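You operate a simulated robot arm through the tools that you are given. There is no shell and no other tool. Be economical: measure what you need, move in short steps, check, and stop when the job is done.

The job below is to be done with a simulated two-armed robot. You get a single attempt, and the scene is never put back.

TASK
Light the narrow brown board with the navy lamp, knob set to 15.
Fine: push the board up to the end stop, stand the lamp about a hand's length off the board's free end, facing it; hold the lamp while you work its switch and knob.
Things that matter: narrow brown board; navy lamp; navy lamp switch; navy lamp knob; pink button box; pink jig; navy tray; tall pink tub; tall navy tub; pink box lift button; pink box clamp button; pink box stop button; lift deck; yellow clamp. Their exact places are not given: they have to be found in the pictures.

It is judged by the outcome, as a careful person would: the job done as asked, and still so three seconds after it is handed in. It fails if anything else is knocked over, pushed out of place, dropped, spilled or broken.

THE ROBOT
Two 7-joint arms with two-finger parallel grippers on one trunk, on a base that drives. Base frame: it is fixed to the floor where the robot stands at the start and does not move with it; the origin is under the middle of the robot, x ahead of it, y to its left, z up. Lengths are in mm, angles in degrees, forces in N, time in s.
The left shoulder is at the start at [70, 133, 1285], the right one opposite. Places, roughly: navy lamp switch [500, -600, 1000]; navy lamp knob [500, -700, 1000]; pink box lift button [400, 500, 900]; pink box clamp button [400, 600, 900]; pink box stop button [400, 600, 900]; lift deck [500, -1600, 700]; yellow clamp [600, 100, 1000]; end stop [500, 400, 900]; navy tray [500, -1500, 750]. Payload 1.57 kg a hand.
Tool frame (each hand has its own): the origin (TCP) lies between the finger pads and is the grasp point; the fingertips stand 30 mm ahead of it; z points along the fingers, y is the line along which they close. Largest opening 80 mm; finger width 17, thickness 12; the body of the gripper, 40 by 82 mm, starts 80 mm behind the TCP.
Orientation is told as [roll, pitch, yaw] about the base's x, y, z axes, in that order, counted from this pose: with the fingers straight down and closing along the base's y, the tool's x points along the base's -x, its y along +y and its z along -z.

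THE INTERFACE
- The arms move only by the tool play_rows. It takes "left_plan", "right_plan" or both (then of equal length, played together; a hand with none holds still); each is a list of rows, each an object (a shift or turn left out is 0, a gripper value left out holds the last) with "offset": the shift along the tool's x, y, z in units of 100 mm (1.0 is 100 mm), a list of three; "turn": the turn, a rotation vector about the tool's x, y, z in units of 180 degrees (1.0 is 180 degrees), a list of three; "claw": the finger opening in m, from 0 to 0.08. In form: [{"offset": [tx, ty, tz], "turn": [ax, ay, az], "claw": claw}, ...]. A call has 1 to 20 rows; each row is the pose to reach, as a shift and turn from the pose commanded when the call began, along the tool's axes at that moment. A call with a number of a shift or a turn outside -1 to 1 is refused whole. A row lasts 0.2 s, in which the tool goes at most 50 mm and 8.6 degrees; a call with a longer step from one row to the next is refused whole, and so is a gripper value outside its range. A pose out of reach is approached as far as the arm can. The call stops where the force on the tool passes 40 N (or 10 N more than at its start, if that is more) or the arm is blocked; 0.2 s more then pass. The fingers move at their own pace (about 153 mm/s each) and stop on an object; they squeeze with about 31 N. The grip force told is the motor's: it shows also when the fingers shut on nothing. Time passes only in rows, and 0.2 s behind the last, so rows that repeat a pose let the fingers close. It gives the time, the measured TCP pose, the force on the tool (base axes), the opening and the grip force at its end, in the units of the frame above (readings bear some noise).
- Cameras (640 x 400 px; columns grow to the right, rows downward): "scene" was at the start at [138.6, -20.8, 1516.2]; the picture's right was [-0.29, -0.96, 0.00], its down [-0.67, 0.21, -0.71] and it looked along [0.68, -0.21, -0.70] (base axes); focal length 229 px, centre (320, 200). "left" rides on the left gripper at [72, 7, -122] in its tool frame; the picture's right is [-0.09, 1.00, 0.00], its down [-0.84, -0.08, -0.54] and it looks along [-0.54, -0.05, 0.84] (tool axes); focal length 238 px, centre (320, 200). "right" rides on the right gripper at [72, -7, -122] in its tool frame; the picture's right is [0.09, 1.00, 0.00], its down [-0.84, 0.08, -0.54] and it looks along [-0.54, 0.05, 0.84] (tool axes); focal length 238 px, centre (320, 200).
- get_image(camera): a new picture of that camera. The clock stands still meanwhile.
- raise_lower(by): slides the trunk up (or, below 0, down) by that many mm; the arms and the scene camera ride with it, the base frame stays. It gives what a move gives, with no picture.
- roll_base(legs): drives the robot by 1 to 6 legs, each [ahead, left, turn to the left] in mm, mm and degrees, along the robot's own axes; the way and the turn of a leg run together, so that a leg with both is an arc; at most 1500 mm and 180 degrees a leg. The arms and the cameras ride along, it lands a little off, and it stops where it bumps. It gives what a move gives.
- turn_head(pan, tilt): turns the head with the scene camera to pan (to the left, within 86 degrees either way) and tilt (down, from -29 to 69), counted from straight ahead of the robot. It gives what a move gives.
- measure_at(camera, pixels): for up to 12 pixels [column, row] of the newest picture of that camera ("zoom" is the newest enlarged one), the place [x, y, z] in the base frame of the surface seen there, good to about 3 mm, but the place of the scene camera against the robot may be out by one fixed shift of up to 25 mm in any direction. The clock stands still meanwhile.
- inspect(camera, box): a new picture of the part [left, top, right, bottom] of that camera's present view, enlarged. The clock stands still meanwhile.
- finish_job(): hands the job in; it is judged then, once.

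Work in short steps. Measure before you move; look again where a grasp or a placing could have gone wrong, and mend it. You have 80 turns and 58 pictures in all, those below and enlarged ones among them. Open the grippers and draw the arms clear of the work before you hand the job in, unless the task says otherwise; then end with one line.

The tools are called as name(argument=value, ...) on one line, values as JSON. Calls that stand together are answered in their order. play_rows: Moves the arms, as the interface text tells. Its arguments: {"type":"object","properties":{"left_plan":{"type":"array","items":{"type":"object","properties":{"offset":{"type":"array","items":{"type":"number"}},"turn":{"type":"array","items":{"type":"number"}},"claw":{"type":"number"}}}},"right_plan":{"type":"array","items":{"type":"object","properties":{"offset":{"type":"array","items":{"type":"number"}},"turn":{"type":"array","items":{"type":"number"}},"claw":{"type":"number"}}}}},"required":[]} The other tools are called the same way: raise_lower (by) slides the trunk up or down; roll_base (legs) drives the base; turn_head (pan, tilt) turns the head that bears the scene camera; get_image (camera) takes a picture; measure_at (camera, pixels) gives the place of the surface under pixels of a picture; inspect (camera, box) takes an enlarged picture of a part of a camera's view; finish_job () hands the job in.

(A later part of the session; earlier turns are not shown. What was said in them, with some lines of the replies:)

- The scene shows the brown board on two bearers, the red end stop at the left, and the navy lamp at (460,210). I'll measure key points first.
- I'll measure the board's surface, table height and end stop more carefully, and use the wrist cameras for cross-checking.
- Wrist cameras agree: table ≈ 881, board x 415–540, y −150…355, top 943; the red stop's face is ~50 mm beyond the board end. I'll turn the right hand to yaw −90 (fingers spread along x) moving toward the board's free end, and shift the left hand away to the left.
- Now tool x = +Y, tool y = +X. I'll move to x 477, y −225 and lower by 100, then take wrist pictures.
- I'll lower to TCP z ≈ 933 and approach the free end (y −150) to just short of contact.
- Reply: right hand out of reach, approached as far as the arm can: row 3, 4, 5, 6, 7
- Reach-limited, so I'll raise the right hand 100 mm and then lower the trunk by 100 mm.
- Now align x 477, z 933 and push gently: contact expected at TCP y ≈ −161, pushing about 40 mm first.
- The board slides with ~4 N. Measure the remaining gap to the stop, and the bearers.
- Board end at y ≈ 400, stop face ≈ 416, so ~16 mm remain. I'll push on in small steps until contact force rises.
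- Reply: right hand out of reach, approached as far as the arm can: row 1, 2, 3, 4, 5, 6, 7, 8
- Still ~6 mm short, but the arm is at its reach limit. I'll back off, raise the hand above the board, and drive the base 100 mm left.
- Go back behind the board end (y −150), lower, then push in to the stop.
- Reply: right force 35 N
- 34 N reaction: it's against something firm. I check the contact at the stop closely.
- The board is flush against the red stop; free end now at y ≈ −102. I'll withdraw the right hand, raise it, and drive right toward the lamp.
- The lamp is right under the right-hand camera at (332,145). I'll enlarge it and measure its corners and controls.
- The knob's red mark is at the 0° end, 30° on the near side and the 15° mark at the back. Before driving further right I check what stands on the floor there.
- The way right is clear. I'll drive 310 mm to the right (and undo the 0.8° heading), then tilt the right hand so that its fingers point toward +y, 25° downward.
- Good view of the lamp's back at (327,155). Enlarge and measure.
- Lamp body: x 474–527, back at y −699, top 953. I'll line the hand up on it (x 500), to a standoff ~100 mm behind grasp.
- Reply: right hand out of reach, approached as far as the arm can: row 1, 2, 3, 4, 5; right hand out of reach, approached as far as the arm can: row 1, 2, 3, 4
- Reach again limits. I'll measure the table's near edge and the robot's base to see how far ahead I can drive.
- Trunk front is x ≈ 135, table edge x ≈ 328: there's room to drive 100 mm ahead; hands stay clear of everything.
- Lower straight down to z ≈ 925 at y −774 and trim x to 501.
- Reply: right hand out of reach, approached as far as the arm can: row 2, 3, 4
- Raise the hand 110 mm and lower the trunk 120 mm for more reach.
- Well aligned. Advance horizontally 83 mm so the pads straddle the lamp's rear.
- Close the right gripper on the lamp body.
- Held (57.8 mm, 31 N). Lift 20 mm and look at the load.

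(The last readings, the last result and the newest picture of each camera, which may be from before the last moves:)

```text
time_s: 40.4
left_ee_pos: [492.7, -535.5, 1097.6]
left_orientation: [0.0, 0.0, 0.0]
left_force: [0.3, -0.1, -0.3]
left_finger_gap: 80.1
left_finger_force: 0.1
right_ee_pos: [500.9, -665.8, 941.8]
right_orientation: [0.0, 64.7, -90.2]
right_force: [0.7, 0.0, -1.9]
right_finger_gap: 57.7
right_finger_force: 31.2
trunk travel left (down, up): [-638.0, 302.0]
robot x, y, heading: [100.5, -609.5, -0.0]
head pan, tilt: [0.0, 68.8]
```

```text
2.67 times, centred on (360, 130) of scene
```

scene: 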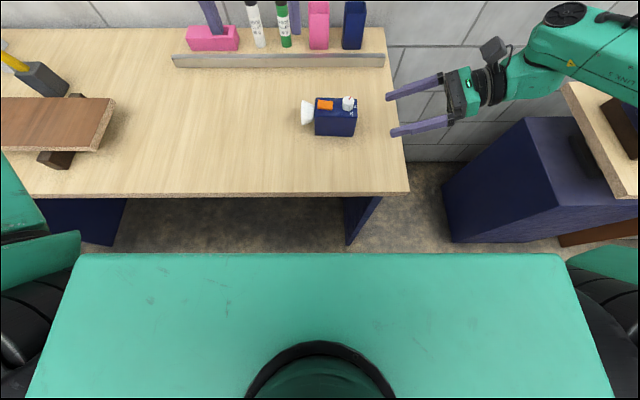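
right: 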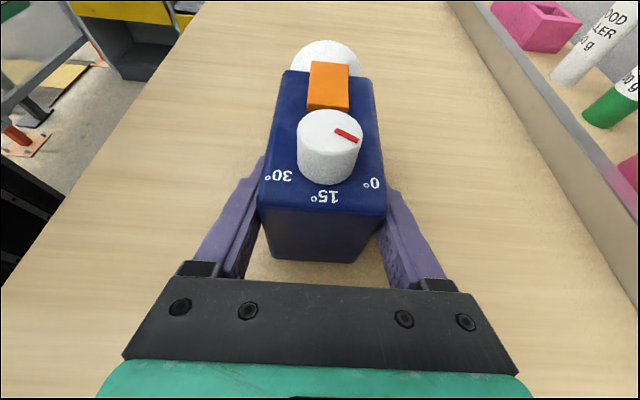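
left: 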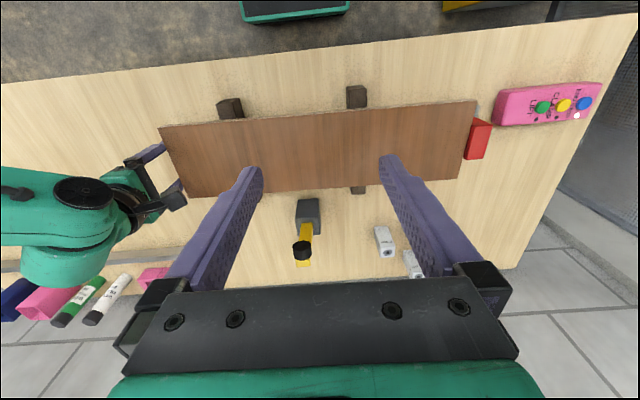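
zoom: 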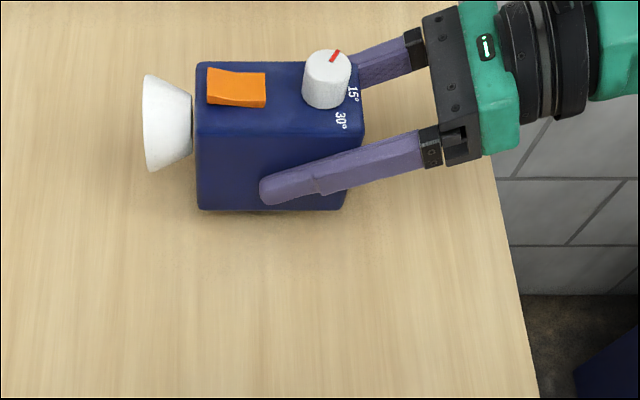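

The lamp is airborne and level. Drive left 288 mm.

roll_base(legs=[[0, 288, 0]])

get_image(camera="scene")

get_image(camera="left")

```text
time_s: 42.3
left_ee_pos: [493.6, -252.8, 1098.6]
left_orientation: [0.0, -0.1, -0.6]
left_force: [0.0, -0.2, -1.2]
left_finger_gap: 79.9
left_finger_force: 0.0
right_ee_pos: [503.0, -384.5, 941.4]
right_orientation: [0.1, 64.7, -90.8]
right_force: [-1.0, 0.4, -2.1]
right_finger_gap: 57.7
right_finger_force: 31.0
trunk travel left (down, up): [-638.0, 302.0]
robot x, y, heading: [103.2, -322.4, -0.7]
head pan, tilt: [0.0, 68.8]
```

```text
29 pictures are left
```

scene: 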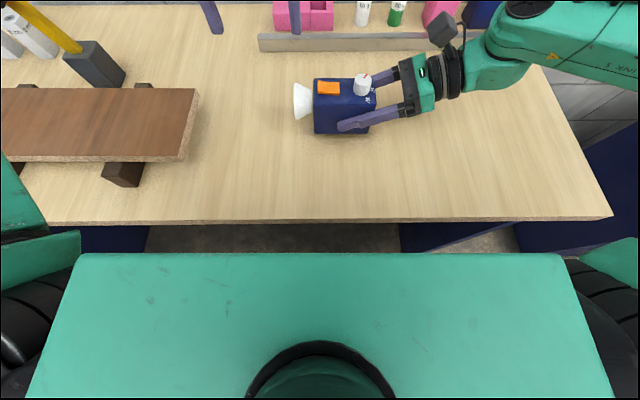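

```text
28 pictures are left
```

left: 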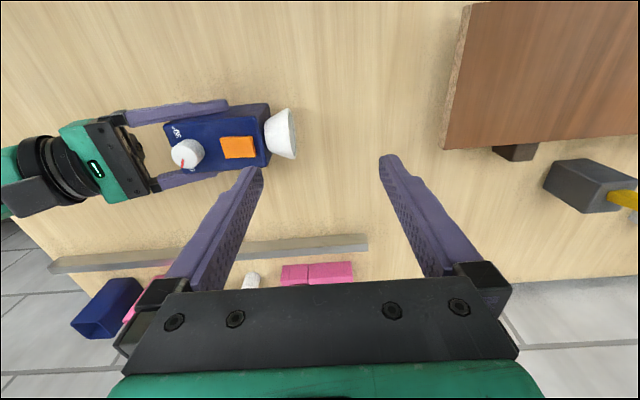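

measure_at(camera="left", pixels=[[290, 112], [293, 155], [470, 6], [443, 144], [237, 147], [187, 153], [268, 105], [166, 123], [460, 60], [270, 160], [295, 135]])

measure_at(camera="scene", pixels=[[297, 88], [297, 115], [196, 92], [180, 155], [327, 88], [362, 85], [314, 132], [120, 180]])

```text
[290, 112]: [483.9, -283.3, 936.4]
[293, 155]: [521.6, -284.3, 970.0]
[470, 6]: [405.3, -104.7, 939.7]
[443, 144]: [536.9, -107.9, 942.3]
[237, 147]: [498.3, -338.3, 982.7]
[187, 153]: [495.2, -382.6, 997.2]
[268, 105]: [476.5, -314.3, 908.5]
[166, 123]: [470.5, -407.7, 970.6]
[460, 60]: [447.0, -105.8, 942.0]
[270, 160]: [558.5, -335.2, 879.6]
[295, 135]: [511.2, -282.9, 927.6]
```

```text
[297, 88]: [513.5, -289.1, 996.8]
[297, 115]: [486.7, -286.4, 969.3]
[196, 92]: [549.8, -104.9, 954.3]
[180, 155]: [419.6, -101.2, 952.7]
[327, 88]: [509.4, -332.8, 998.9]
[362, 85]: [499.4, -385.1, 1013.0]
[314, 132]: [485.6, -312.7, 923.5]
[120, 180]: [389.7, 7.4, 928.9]
```

Cone front at y −283, board end −105: 178 mm gap — right. The lamp should move ~30 mm toward −x to be on the board's centreline (x≈472); then lower it.

play_rows(right_plan=[{"offset": [0, -0.1, 0]}, {"offset": [0, -0.2, 0]}, {"offset": [0, -0.29, 0]}, {"offset": [-0.09, -0.29, 0.042]}, {"offset": [-0.15, -0.29, 0.07]}, {"offset": [-0.18, -0.29, 0.085]}, {"offset": [-0.19, -0.29, 0.09]}])

inspect(camera="left", box=[120, 40, 360, 200])

inspect(camera="scene", box=[160, 60, 448, 180])

```text
time_s: 43.9
left_ee_pos: [492.8, -251.7, 1098.2]
left_orientation: [0.1, 0.0, -0.5]
left_force: [1.2, 0.9, -0.6]
left_finger_gap: 80.3
left_finger_force: 0.0
right_ee_pos: [472.0, -382.6, 921.2]
right_orientation: [0.5, 64.8, -90.4]
right_force: [2.7, 1.0, 11.7]
right_finger_gap: 57.8
right_finger_force: 30.8
trunk travel left (down, up): [-638.0, 302.0]
robot x, y, heading: [104.3, -323.9, -0.5]
head pan, tilt: [0.0, 68.8]
```

```text
2.50 times, centred on (240, 120) of left
```

zoom: 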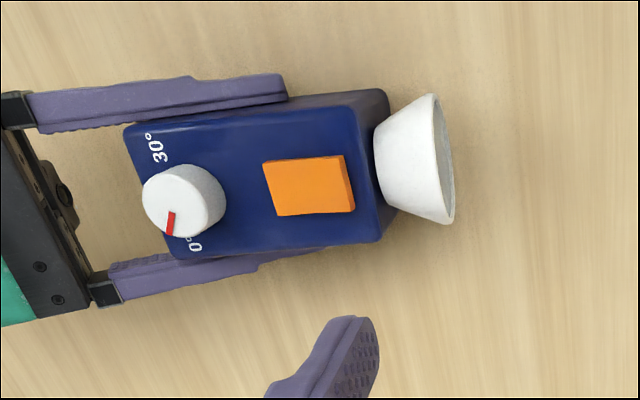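

```text
2.22 times, centred on (304, 120) of scene
```

zoom: 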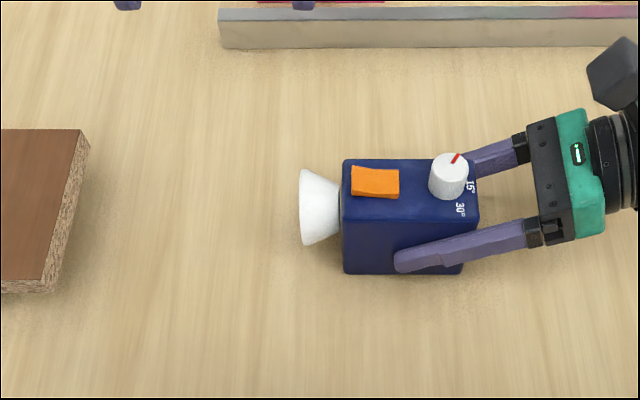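

The lamp stands (12 N contact), held. Now I take a fresh left picture to measure the switch and knob exactly.

get_image(camera="left")

measure_at(camera="left", pixels=[[227, 105], [256, 103], [260, 122], [232, 125], [242, 114], [231, 115], [256, 113], [189, 118], [180, 115], [199, 113], [187, 108], [263, 95]])

```text
25 pictures are left
```

left: 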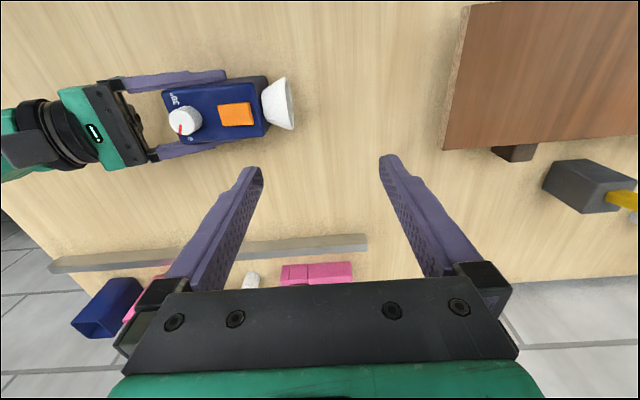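

```text
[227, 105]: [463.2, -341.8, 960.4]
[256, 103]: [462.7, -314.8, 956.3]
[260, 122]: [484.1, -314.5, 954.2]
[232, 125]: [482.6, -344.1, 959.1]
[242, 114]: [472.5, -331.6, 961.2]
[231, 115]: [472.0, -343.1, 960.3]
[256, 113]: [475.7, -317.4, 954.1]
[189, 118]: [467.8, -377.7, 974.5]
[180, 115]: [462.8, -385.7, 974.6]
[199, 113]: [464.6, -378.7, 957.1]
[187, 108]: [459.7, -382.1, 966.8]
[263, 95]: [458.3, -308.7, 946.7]
```

inspect(camera="left", box=[156, 72, 300, 162])

measure_at(camera="zoom", pixels=[[285, 150], [320, 150], [355, 150], [395, 150], [420, 150], [345, 210], [345, 145], [95, 215], [140, 215], [60, 215], [100, 180], [105, 250]])

```text
4.44 times, centred on (228, 117) of left
```

zoom: 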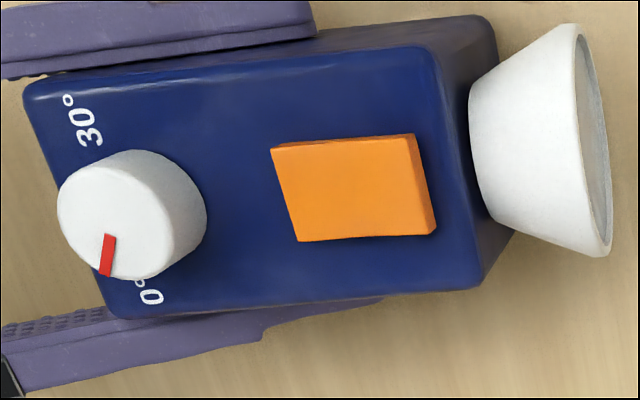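

```text
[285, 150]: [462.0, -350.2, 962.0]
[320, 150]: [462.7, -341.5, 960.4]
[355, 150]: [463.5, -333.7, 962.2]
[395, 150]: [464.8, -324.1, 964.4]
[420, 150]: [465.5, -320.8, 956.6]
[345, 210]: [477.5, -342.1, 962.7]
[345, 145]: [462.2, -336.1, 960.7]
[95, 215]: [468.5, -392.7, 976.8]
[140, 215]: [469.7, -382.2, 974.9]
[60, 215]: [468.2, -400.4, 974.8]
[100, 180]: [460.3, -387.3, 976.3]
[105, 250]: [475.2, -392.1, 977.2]
```

Switch: x 461–484, y −350…−321; its +y (cone) end is raised (z≈965). I'll close the left fingers and bring their tips above that end (472, −327).

play_rows(left_plan=[{"offset": [0.05, -0.2, 0], "claw": 0}, {"offset": [0.1, -0.4, 0.1], "claw": 0}, {"offset": [0.15, -0.6, 0.2], "claw": 0}, {"offset": [0.21, -0.75, 0.4], "claw": 0}, {"offset": [0.21, -0.75, 0.7]}, {"offset": [0.21, -0.75, 0.9]}, {"offset": [0.21, -0.75, 0.9]}])

get_image(camera="left")

get_image(camera="right")

```text
time_s: 45.5
left_ee_pos: [473.2, -327.5, 1009.6]
left_orientation: [0.1, -0.1, -0.6]
left_force: [0.9, -0.2, -0.5]
left_finger_gap: 0.0
left_finger_force: 21.7
right_ee_pos: [472.0, -383.2, 920.2]
right_orientation: [0.4, 64.7, -90.4]
right_force: [8.2, 0.7, 24.6]
right_finger_gap: 57.6
right_finger_force: 30.7
trunk travel left (down, up): [-638.0, 302.0]
robot x, y, heading: [105.0, -320.3, -0.7]
head pan, tilt: [0.0, 68.8]
```

```text
23 pictures are left
```

left: 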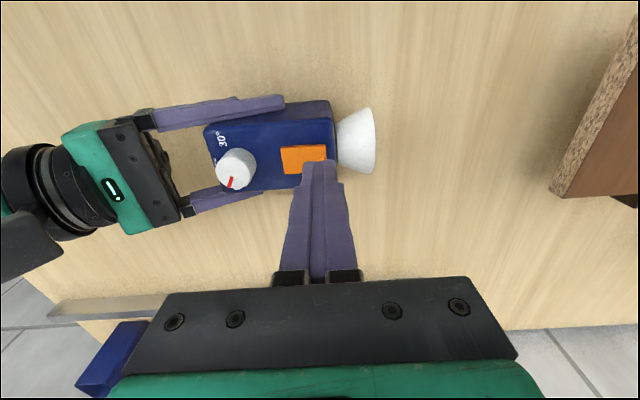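

```text
22 pictures are left
```

right: 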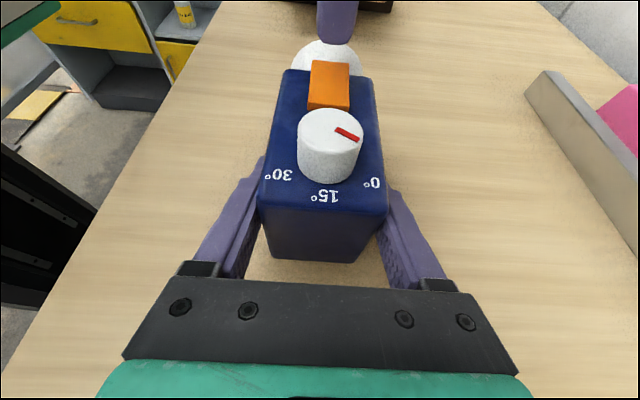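

Fingers are over the switch's cone end; the right view shows labels 30°/15°/0° clearly. I relieve the right hand's downward load by 1 mm and press the switch in small steps.

play_rows(right_plan=[{"offset": [0.009, 0, -0.004]}, {"offset": [0.009, 0, -0.004]}, {"offset": [0.009, 0, -0.004]}, {"offset": [0.009, 0, -0.004]}, {"offset": [0.009, 0, -0.004]}], left_plan=[{"offset": [0, 0, 0.08]}, {"offset": [0, 0, 0.14]}, {"offset": [0, 0, 0.17]}, {"offset": [0, 0, 0.19]}, {"offset": [0, 0, 0.205]}])

get_image(camera="right")

```text
time_s: 46.9
left_ee_pos: [471.7, -325.1, 991.8]
left_orientation: [-0.3, -0.7, -0.5]
left_force: [-0.5, 2.2, 13.0]
left_finger_gap: 0.1
left_finger_force: 21.3
right_ee_pos: [470.8, -383.9, 920.2]
right_orientation: [0.1, 64.6, -90.6]
right_force: [1.1, 0.1, 4.9]
right_finger_gap: 58.0
right_finger_force: 31.4
trunk travel left (down, up): [-638.0, 302.0]
robot x, y, heading: [106.4, -318.4, -0.8]
head pan, tilt: [0.0, 68.8]
stopped in row 5 (left hand): the force on the tool passed its limit (the readings are from after the stop); the commanded pose is now the measured one
```

```text
21 pictures are left
```

right: 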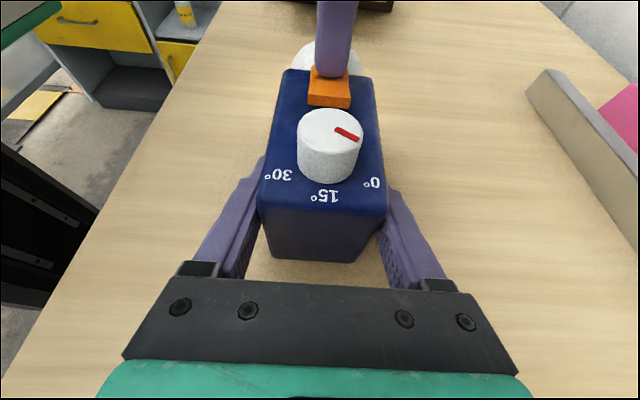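

The press hit the force limit. Raise the left hand 30 mm and see whether the switch toggled / the lamp lights.

play_rows(left_plan=[{"offset": [0, 0.1, -0.3]}, {"offset": [0, 0.4, -0.5]}, {"offset": [0, 0.6, -0.7]}, {"offset": [0, 0.6, -0.7]}])

inspect(camera="right", box=[230, 20, 430, 220])

inspect(camera="scene", box=[100, 40, 420, 200])

```text
time_s: 47.9
left_ee_pos: [473.1, -266.3, 1064.6]
left_orientation: [-0.2, -0.5, -0.5]
left_force: [-0.1, -0.3, -0.6]
left_finger_gap: 0.1
left_finger_force: 21.4
right_ee_pos: [470.6, -383.7, 920.3]
right_orientation: [0.0, 64.6, -90.8]
right_force: [-0.1, 1.7, 11.1]
right_finger_gap: 57.8
right_finger_force: 31.3
trunk travel left (down, up): [-638.0, 302.0]
robot x, y, heading: [101.1, -324.2, -0.7]
head pan, tilt: [0.0, 68.8]
```

```text
2.00 times, centred on (330, 120) of right
```

zoom: 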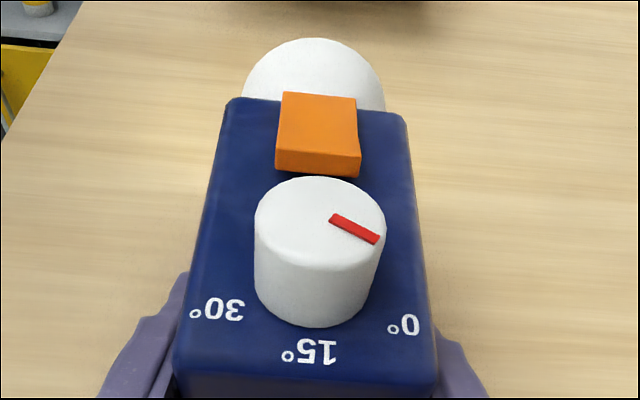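

```text
2.00 times, centred on (260, 120) of scene
```

zoom: 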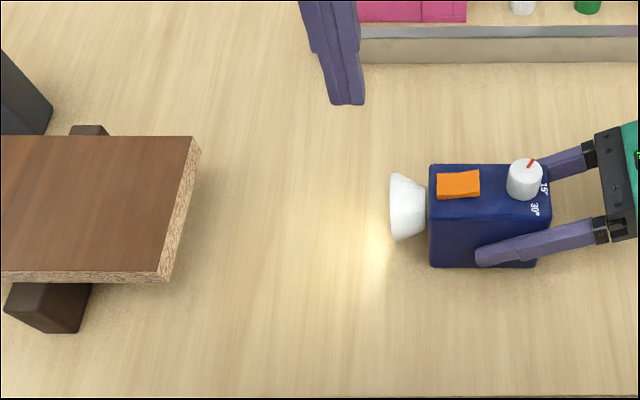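

The switch flipped and the lamp is lit (glow in front of the cone). Now measure the knob centre in the right view.

measure_at(camera="right", pixels=[[330, 132], [302, 132], [359, 132], [330, 114], [330, 151], [336, 129], [358, 139], [326, 196], [277, 174], [371, 183]])

play_rows(left_plan=[{"turn": [0, 0, -0.045], "claw": 0.04}, {"turn": [0, 0, -0.09], "claw": 0.04}, {"turn": [0, 0, -0.135], "claw": 0.04}, {"turn": [0, 0, -0.18]}, {"turn": [0, 0, -0.225]}, {"turn": [0, 0, -0.25]}, {"turn": [0, 0, -0.25]}])

```text
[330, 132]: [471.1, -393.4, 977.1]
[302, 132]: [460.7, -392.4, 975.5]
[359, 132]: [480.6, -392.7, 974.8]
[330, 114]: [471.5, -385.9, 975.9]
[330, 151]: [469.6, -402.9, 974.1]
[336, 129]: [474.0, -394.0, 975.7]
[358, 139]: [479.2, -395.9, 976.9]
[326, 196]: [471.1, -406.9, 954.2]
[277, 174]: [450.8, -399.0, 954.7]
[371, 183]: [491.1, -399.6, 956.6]
```

```text
time_s: 49.5
left_ee_pos: [471.7, -265.6, 1059.7]
left_orientation: [-0.6, -0.2, 44.7]
left_force: [-0.1, -0.5, 1.1]
left_finger_gap: 39.8
left_finger_force: 0.1
right_ee_pos: [472.1, -383.5, 920.8]
right_orientation: [0.1, 64.6, -90.7]
right_force: [0.8, -0.1, 14.6]
right_finger_gap: 57.6
right_finger_force: 30.5
trunk travel left (down, up): [-638.0, 302.0]
robot x, y, heading: [102.1, -321.4, -0.7]
head pan, tilt: [0.0, 68.8]
```

Knob centre ≈ (470.5, −390), top 976. Move the opened left hand (yaw 45°) above it, tips at 983.

play_rows(left_plan=[{"offset": [0.25, -0.25, 0]}, {"offset": [0.5, -0.5, 0]}, {"offset": [0.75, -0.75, 0]}, {"offset": [0.883, -0.876, 0.2]}, {"offset": [0.883, -0.876, 0.45]}, {"offset": [0.883, -0.876, 0.45]}])

get_image(camera="right")

get_image(camera="left")

```text
time_s: 50.9
left_ee_pos: [469.8, -389.6, 1017.0]
left_orientation: [-0.5, -0.2, 44.5]
left_force: [0.5, 0.3, 0.0]
left_finger_gap: 40.2
left_finger_force: 0.0
right_ee_pos: [472.4, -383.1, 920.3]
right_orientation: [0.1, 64.6, -90.7]
right_force: [1.5, 0.4, 16.4]
right_finger_gap: 57.8
right_finger_force: 31.5
trunk travel left (down, up): [-638.0, 302.0]
robot x, y, heading: [107.1, -320.0, -0.5]
head pan, tilt: [0.0, 68.8]
```

```text
18 pictures are left
```

right: 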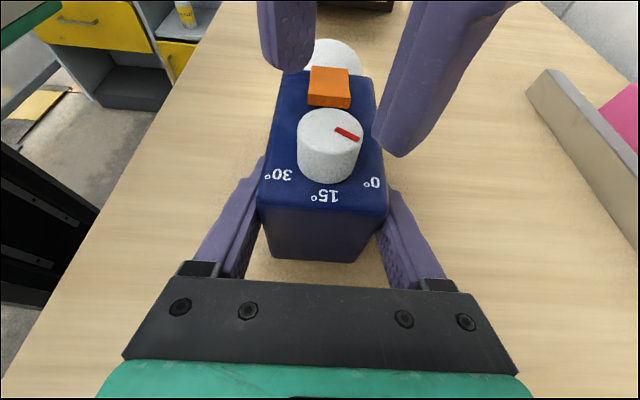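

```text
17 pictures are left
```

left: 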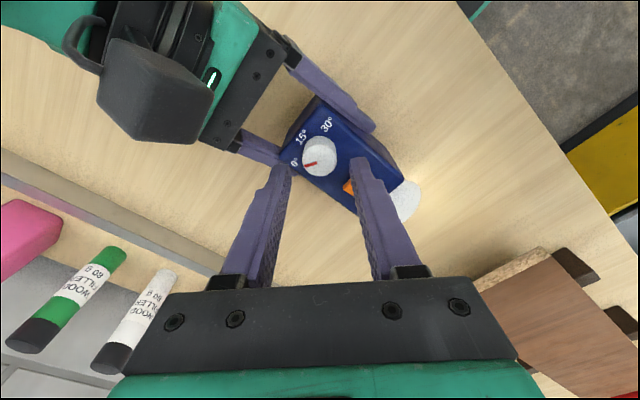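

Both views show the fingers straddling the knob. Lower 26 mm (tips ≈ 961, panel 955) and grip the knob.

play_rows(left_plan=[{"offset": [0.009, -0.019, 0.08]}, {"offset": [0.009, -0.019, 0.17]}, {"offset": [0.009, -0.019, 0.26]}, {"offset": [0.009, -0.019, 0.26], "claw": 0.03}, {"offset": [0.009, -0.019, 0.26], "claw": 0.015}, {"offset": [0.009, -0.019, 0.26], "claw": 0.015}])

get_image(camera="right")

```text
time_s: 52.3
left_ee_pos: [472.5, -392.5, 990.7]
left_orientation: [-0.3, -0.2, 44.5]
left_force: [-9.6, 11.2, -1.0]
left_finger_gap: 28.1
left_finger_force: 7.5
right_ee_pos: [471.5, -385.1, 920.8]
right_orientation: [0.2, 64.6, -90.7]
right_force: [7.3, -9.2, 12.5]
right_finger_gap: 57.8
right_finger_force: 31.3
trunk travel left (down, up): [-638.0, 302.0]
robot x, y, heading: [104.5, -319.5, -0.8]
head pan, tilt: [0.0, 68.8]
```

```text
16 pictures are left
```

right: 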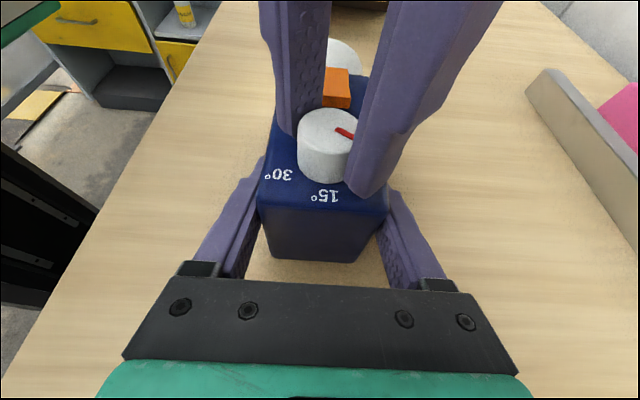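

Only one finger bears (sideways 15 N), so I shift the left hand 3 mm along its +y to centre on the knob.

play_rows(left_plan=[{"offset": [0, 0.02, 0], "claw": 0.015}, {"offset": [0, 0.035, 0], "claw": 0.015}, {"offset": [0, 0.035, 0], "claw": 0.015}])

```text
time_s: 53.1
left_ee_pos: [470.8, -391.2, 990.8]
left_orientation: [-0.7, -0.2, 44.4]
left_force: [4.0, -10.9, 1.9]
left_finger_gap: 24.7
left_finger_force: 30.6
right_ee_pos: [471.6, -384.0, 920.8]
right_orientation: [0.0, 64.6, -90.7]
right_force: [1.9, 7.9, 14.2]
right_finger_gap: 57.7
right_finger_force: 30.9
trunk travel left (down, up): [-638.0, 302.0]
robot x, y, heading: [102.2, -322.0, -0.5]
head pan, tilt: [0.0, 68.8]
```

Knob gripped (24.7 mm, 30 N). Turn 35° clockwise (from above) first and look.

play_rows(left_plan=[{"offset": [0, -0.01, 0], "turn": [0, 0, 0.03]}, {"offset": [0, -0.01, 0], "turn": [0, 0, 0.06]}, {"offset": [0, -0.01, 0], "turn": [0, 0, 0.09]}, {"offset": [0, -0.01, 0], "turn": [0, 0, 0.12]}, {"offset": [0, -0.01, 0], "turn": [0, 0, 0.15]}, {"offset": [0, -0.01, 0], "turn": [0, 0, 0.18]}, {"offset": [0, -0.01, 0], "turn": [0, 0, 0.195]}, {"offset": [0, -0.01, 0], "turn": [0, 0, 0.195]}])

inspect(camera="right", box=[250, 70, 410, 220])

```text
time_s: 54.9
left_ee_pos: [470.5, -391.4, 989.6]
left_orientation: [-0.3, -0.7, 9.4]
left_force: [13.1, -3.2, 19.0]
left_finger_gap: 25.0
left_finger_force: 31.5
right_ee_pos: [470.8, -383.9, 920.5]
right_orientation: [-0.1, 64.6, -90.7]
right_force: [-5.5, 0.2, 9.2]
right_finger_gap: 57.7
right_finger_force: 31.2
trunk travel left (down, up): [-638.0, 302.0]
robot x, y, heading: [102.8, -324.1, -0.7]
head pan, tilt: [0.0, 68.8]
```

```text
2.67 times, centred on (330, 145) of right
```

zoom: 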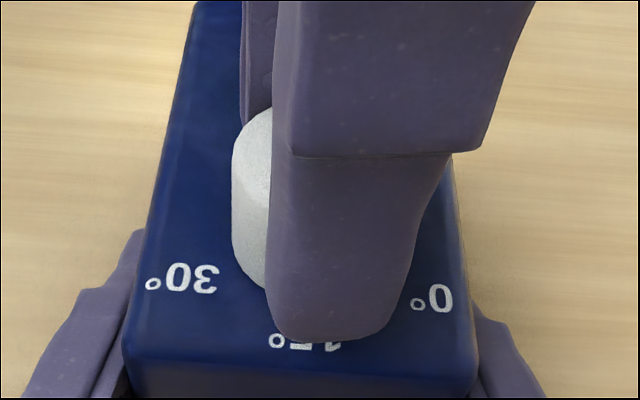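

The finger hides the mark. Turn 22° more (57° total), easing up 1 mm, then view from the scene camera.

play_rows(left_plan=[{"offset": [0, 0, -0.01], "turn": [0, 0, 0.03]}, {"offset": [0, 0, -0.01], "turn": [0, 0, 0.06]}, {"offset": [0, 0, -0.01], "turn": [0, 0, 0.09]}, {"offset": [0, 0, -0.01], "turn": [0, 0, 0.122]}, {"offset": [0, 0, -0.01], "turn": [0, 0, 0.122]}])

play_rows(left_plan=[{"claw": 0.03}, {"claw": 0.032}, {"offset": [0, 0, -0.15]}, {"offset": [0, 0, -0.4]}, {"offset": [0, 0.3, -0.6]}, {"offset": [0, 0.6, -0.6]}, {"offset": [0, 0.8, -0.6]}, {"offset": [0, 0.8, -0.6]}])

inspect(camera="right", box=[250, 70, 410, 220])

```text
time_s: 56.1
left_ee_pos: [469.9, -391.4, 989.9]
left_orientation: [0.0, -0.4, -12.8]
left_force: [8.7, 3.6, -7.0]
left_finger_gap: 24.5
left_finger_force: 30.6
right_ee_pos: [469.6, -384.3, 919.5]
right_orientation: [0.0, 64.6, -90.7]
right_force: [-10.2, -5.3, 15.9]
right_finger_gap: 58.0
right_finger_force: 31.2
trunk travel left (down, up): [-638.0, 302.0]
robot x, y, heading: [101.6, -323.2, -0.6]
head pan, tilt: [0.0, 68.8]
```

```text
time_s: 57.9
left_ee_pos: [486.2, -310.1, 1052.5]
left_orientation: [-0.1, -0.5, -12.7]
left_force: [0.5, -0.4, -0.6]
left_finger_gap: 32.0
left_finger_force: 0.1
right_ee_pos: [471.6, -384.7, 919.5]
right_orientation: [0.0, 64.6, -90.8]
right_force: [0.4, -1.4, 10.0]
right_finger_gap: 58.0
right_finger_force: 30.9
trunk travel left (down, up): [-638.0, 302.0]
robot x, y, heading: [104.2, -326.2, -0.5]
head pan, tilt: [0.0, 68.8]
```

```text
2.67 times, centred on (330, 145) of right
```

zoom: 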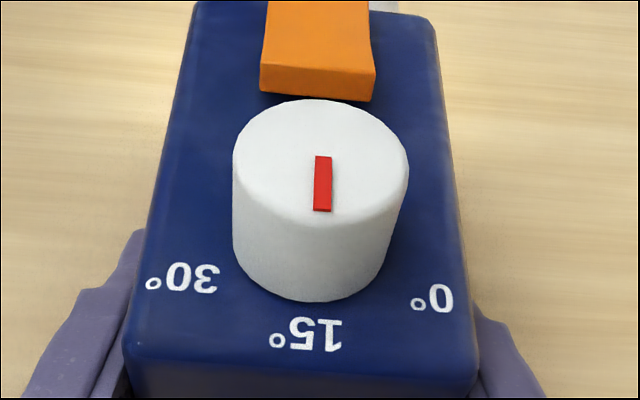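

The red mark now points squarely at 15°. Release the lamp with the right hand and back straight away (−y), while the left hand rises.

play_rows(right_plan=[{"claw": 0.065}, {"claw": 0.08}, {"claw": 0.08}, {"offset": [-0.08, 0, -0.2]}, {"offset": [-0.16, 0, -0.4]}, {"offset": [-0.24, 0, -0.6]}, {"offset": [-0.31, 0, -0.8]}, {"offset": [-0.31, 0, -0.95]}, {"offset": [-0.31, 0, -0.95]}], left_plan=[{"offset": [0, 0, 0]}, {"offset": [0, 0, -0.2]}, {"offset": [0, 0, -0.4]}, {"offset": [0, 0, -0.6]}, {"offset": [0, 0, -0.8]}, {"offset": [0, 0, -1]}, {"offset": [0, 0, -1]}, {"offset": [0, 0, -1]}, {"offset": [0, 0, -1]}])

get_image(camera="left")

get_image(camera="scene")

get_image(camera="right")

```text
time_s: 59.9
left_ee_pos: [485.2, -312.9, 1150.6]
left_orientation: [0.0, -0.4, -12.6]
left_force: [0.7, -0.5, -0.8]
left_finger_gap: 32.1
left_finger_force: 0.0
right_ee_pos: [471.5, -482.8, 933.4]
right_orientation: [-0.2, 64.6, -90.9]
right_force: [-0.7, 0.4, 0.0]
right_finger_gap: 79.7
right_finger_force: 0.0
trunk travel left (down, up): [-638.0, 302.0]
robot x, y, heading: [107.7, -317.8, -0.6]
head pan, tilt: [0.0, 68.8]
```

```text
13 pictures are left
```

left: 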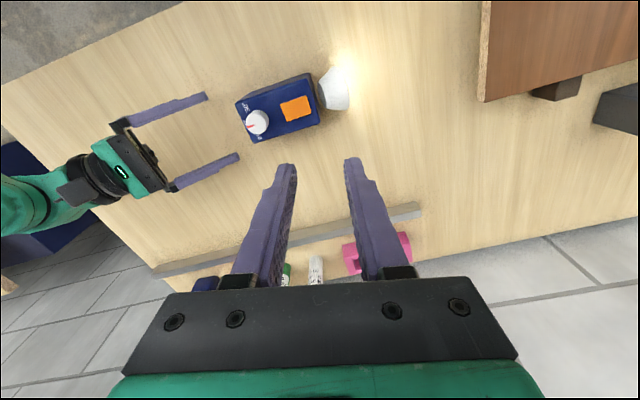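

```text
12 pictures are left
```

scene: 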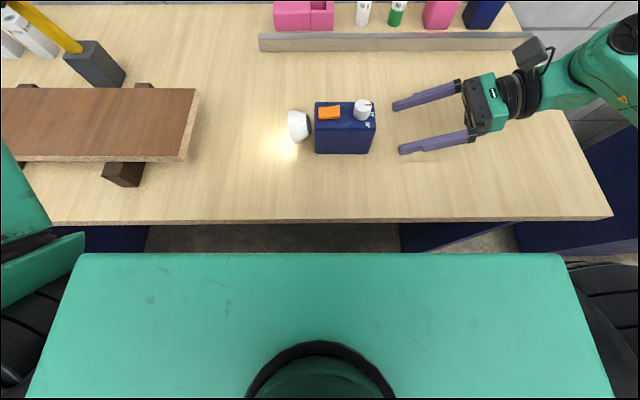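

```text
11 pictures are left
```

right: 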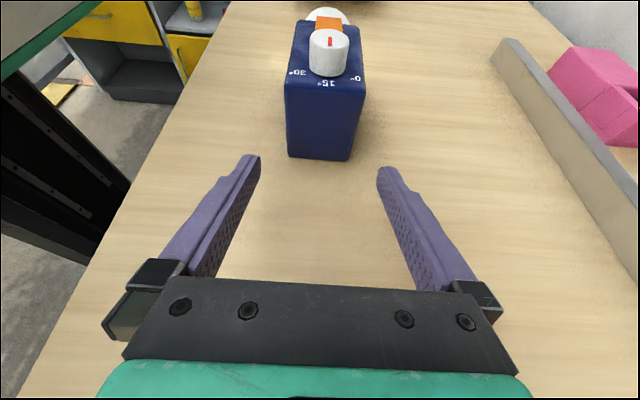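

The lamp stands released and lit. The cone looks changed since the knob turned, so I look closer.

inspect(camera="scene", box=[260, 80, 400, 168])

inspect(camera="left", box=[220, 50, 380, 150])

measure_at(camera="zoom", pixels=[[410, 110], [445, 90], [500, 110], [515, 145], [480, 215], [430, 210], [410, 150], [455, 150], [385, 110], [90, 220], [350, 115], [300, 225]])

```text
4.55 times, centred on (330, 124) of scene
```

zoom: 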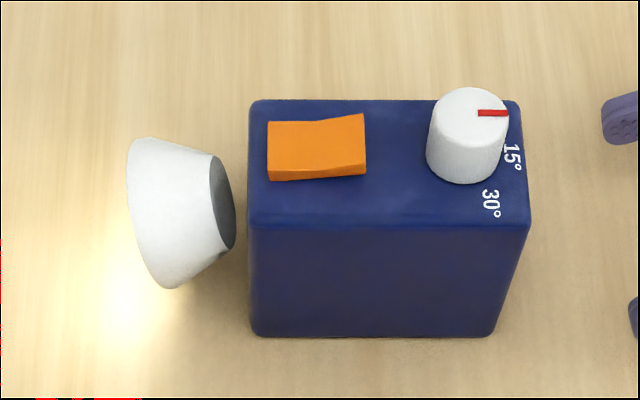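

```text
4.00 times, centred on (300, 100) of left
```

zoom: 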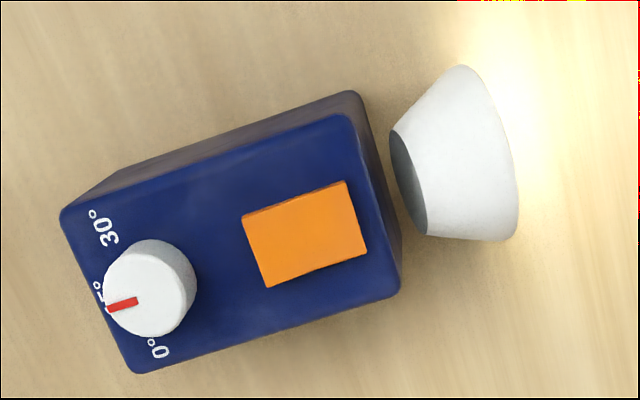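

```text
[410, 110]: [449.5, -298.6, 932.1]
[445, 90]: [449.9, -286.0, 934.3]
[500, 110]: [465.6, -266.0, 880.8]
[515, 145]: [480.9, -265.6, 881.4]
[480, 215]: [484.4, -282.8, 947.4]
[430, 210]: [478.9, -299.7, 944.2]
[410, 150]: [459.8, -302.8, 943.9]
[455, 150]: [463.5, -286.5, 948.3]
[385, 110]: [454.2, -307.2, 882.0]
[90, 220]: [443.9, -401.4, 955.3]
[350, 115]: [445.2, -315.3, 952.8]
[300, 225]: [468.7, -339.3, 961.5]
```

The head has pitched down by the knob's angle while staying aligned with the lamp's axis, pointing at the board; gap ≈ 176 mm. Now draw both arms clear and open the grippers.

play_rows(right_plan=[{"offset": [0, 0, -0.25]}, {"offset": [0, 0, -0.5]}, {"offset": [0, 0, -0.75]}, {"offset": [0.3, 0, -0.9]}, {"offset": [0.6, 0, -1]}, {"offset": [0.6, 0, -1], "claw": 0.08}], left_plan=[{"offset": [0.25, 0, -0.1]}, {"offset": [0.5, 0, -0.2]}, {"offset": [0.75, 0, -0.3]}, {"offset": [1, 0, -0.4]}, {"offset": [1, 0, -0.4], "claw": 0.08}, {"offset": [1, 0, -0.4], "claw": 0.08}])

turn_head(pan=25, tilt=50)

get_image(camera="scene")

inspect(camera="right", box=[220, 0, 420, 130])

```text
time_s: 61.3
left_ee_pos: [389.2, -293.9, 1191.6]
left_orientation: [-0.1, -0.4, -12.6]
left_force: [-0.6, 0.0, 0.2]
left_finger_gap: 80.1
left_finger_force: 0.0
right_ee_pos: [472.1, -546.2, 1028.3]
right_orientation: [-0.2, 64.6, -90.8]
right_force: [-0.1, 0.5, 0.4]
right_finger_gap: 80.1
right_finger_force: 0.0
trunk travel left (down, up): [-638.0, 302.0]
robot x, y, heading: [104.7, -320.4, -0.8]
head pan, tilt: [0.0, 68.8]
```

```text
time_s: 62.2
left_ee_pos: [389.1, -292.4, 1192.0]
left_orientation: [-0.2, -0.5, -12.6]
left_force: [-0.1, -0.6, 0.5]
left_finger_gap: 80.2
left_finger_force: 0.0
right_ee_pos: [472.6, -545.8, 1029.2]
right_orientation: [0.0, 64.6, -90.9]
right_force: [-0.8, 0.1, -0.5]
right_finger_gap: 79.9
right_finger_force: 0.1
trunk travel left (down, up): [-638.0, 302.0]
robot x, y, heading: [102.1, -323.8, -0.6]
head pan, tilt: [25.0, 50.0]
```

```text
8 pictures are left
```

scene: 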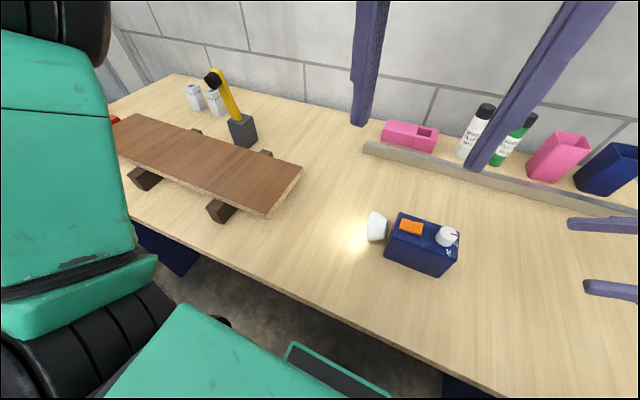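

```text
3.08 times, centred on (320, 65) of right
```

zoom: 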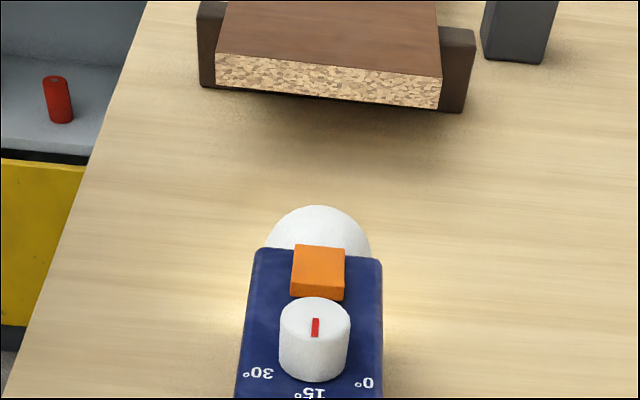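

Everything stands as wanted: the board is against the stop, and the lamp is lit, set to 15 and facing the board's free end. The arms are clear and the grippers open, so I hand it in.

finish_job()

```text
The job is handed in.
```

The job is handed in: the narrow brown board is up against the end stop, and the navy lamp is lit with its knob at 15, facing the board's free end from about 176 mm away. Turning the knob also tipped the lamp head down, so its brightest patch falls on the table just in front of it.
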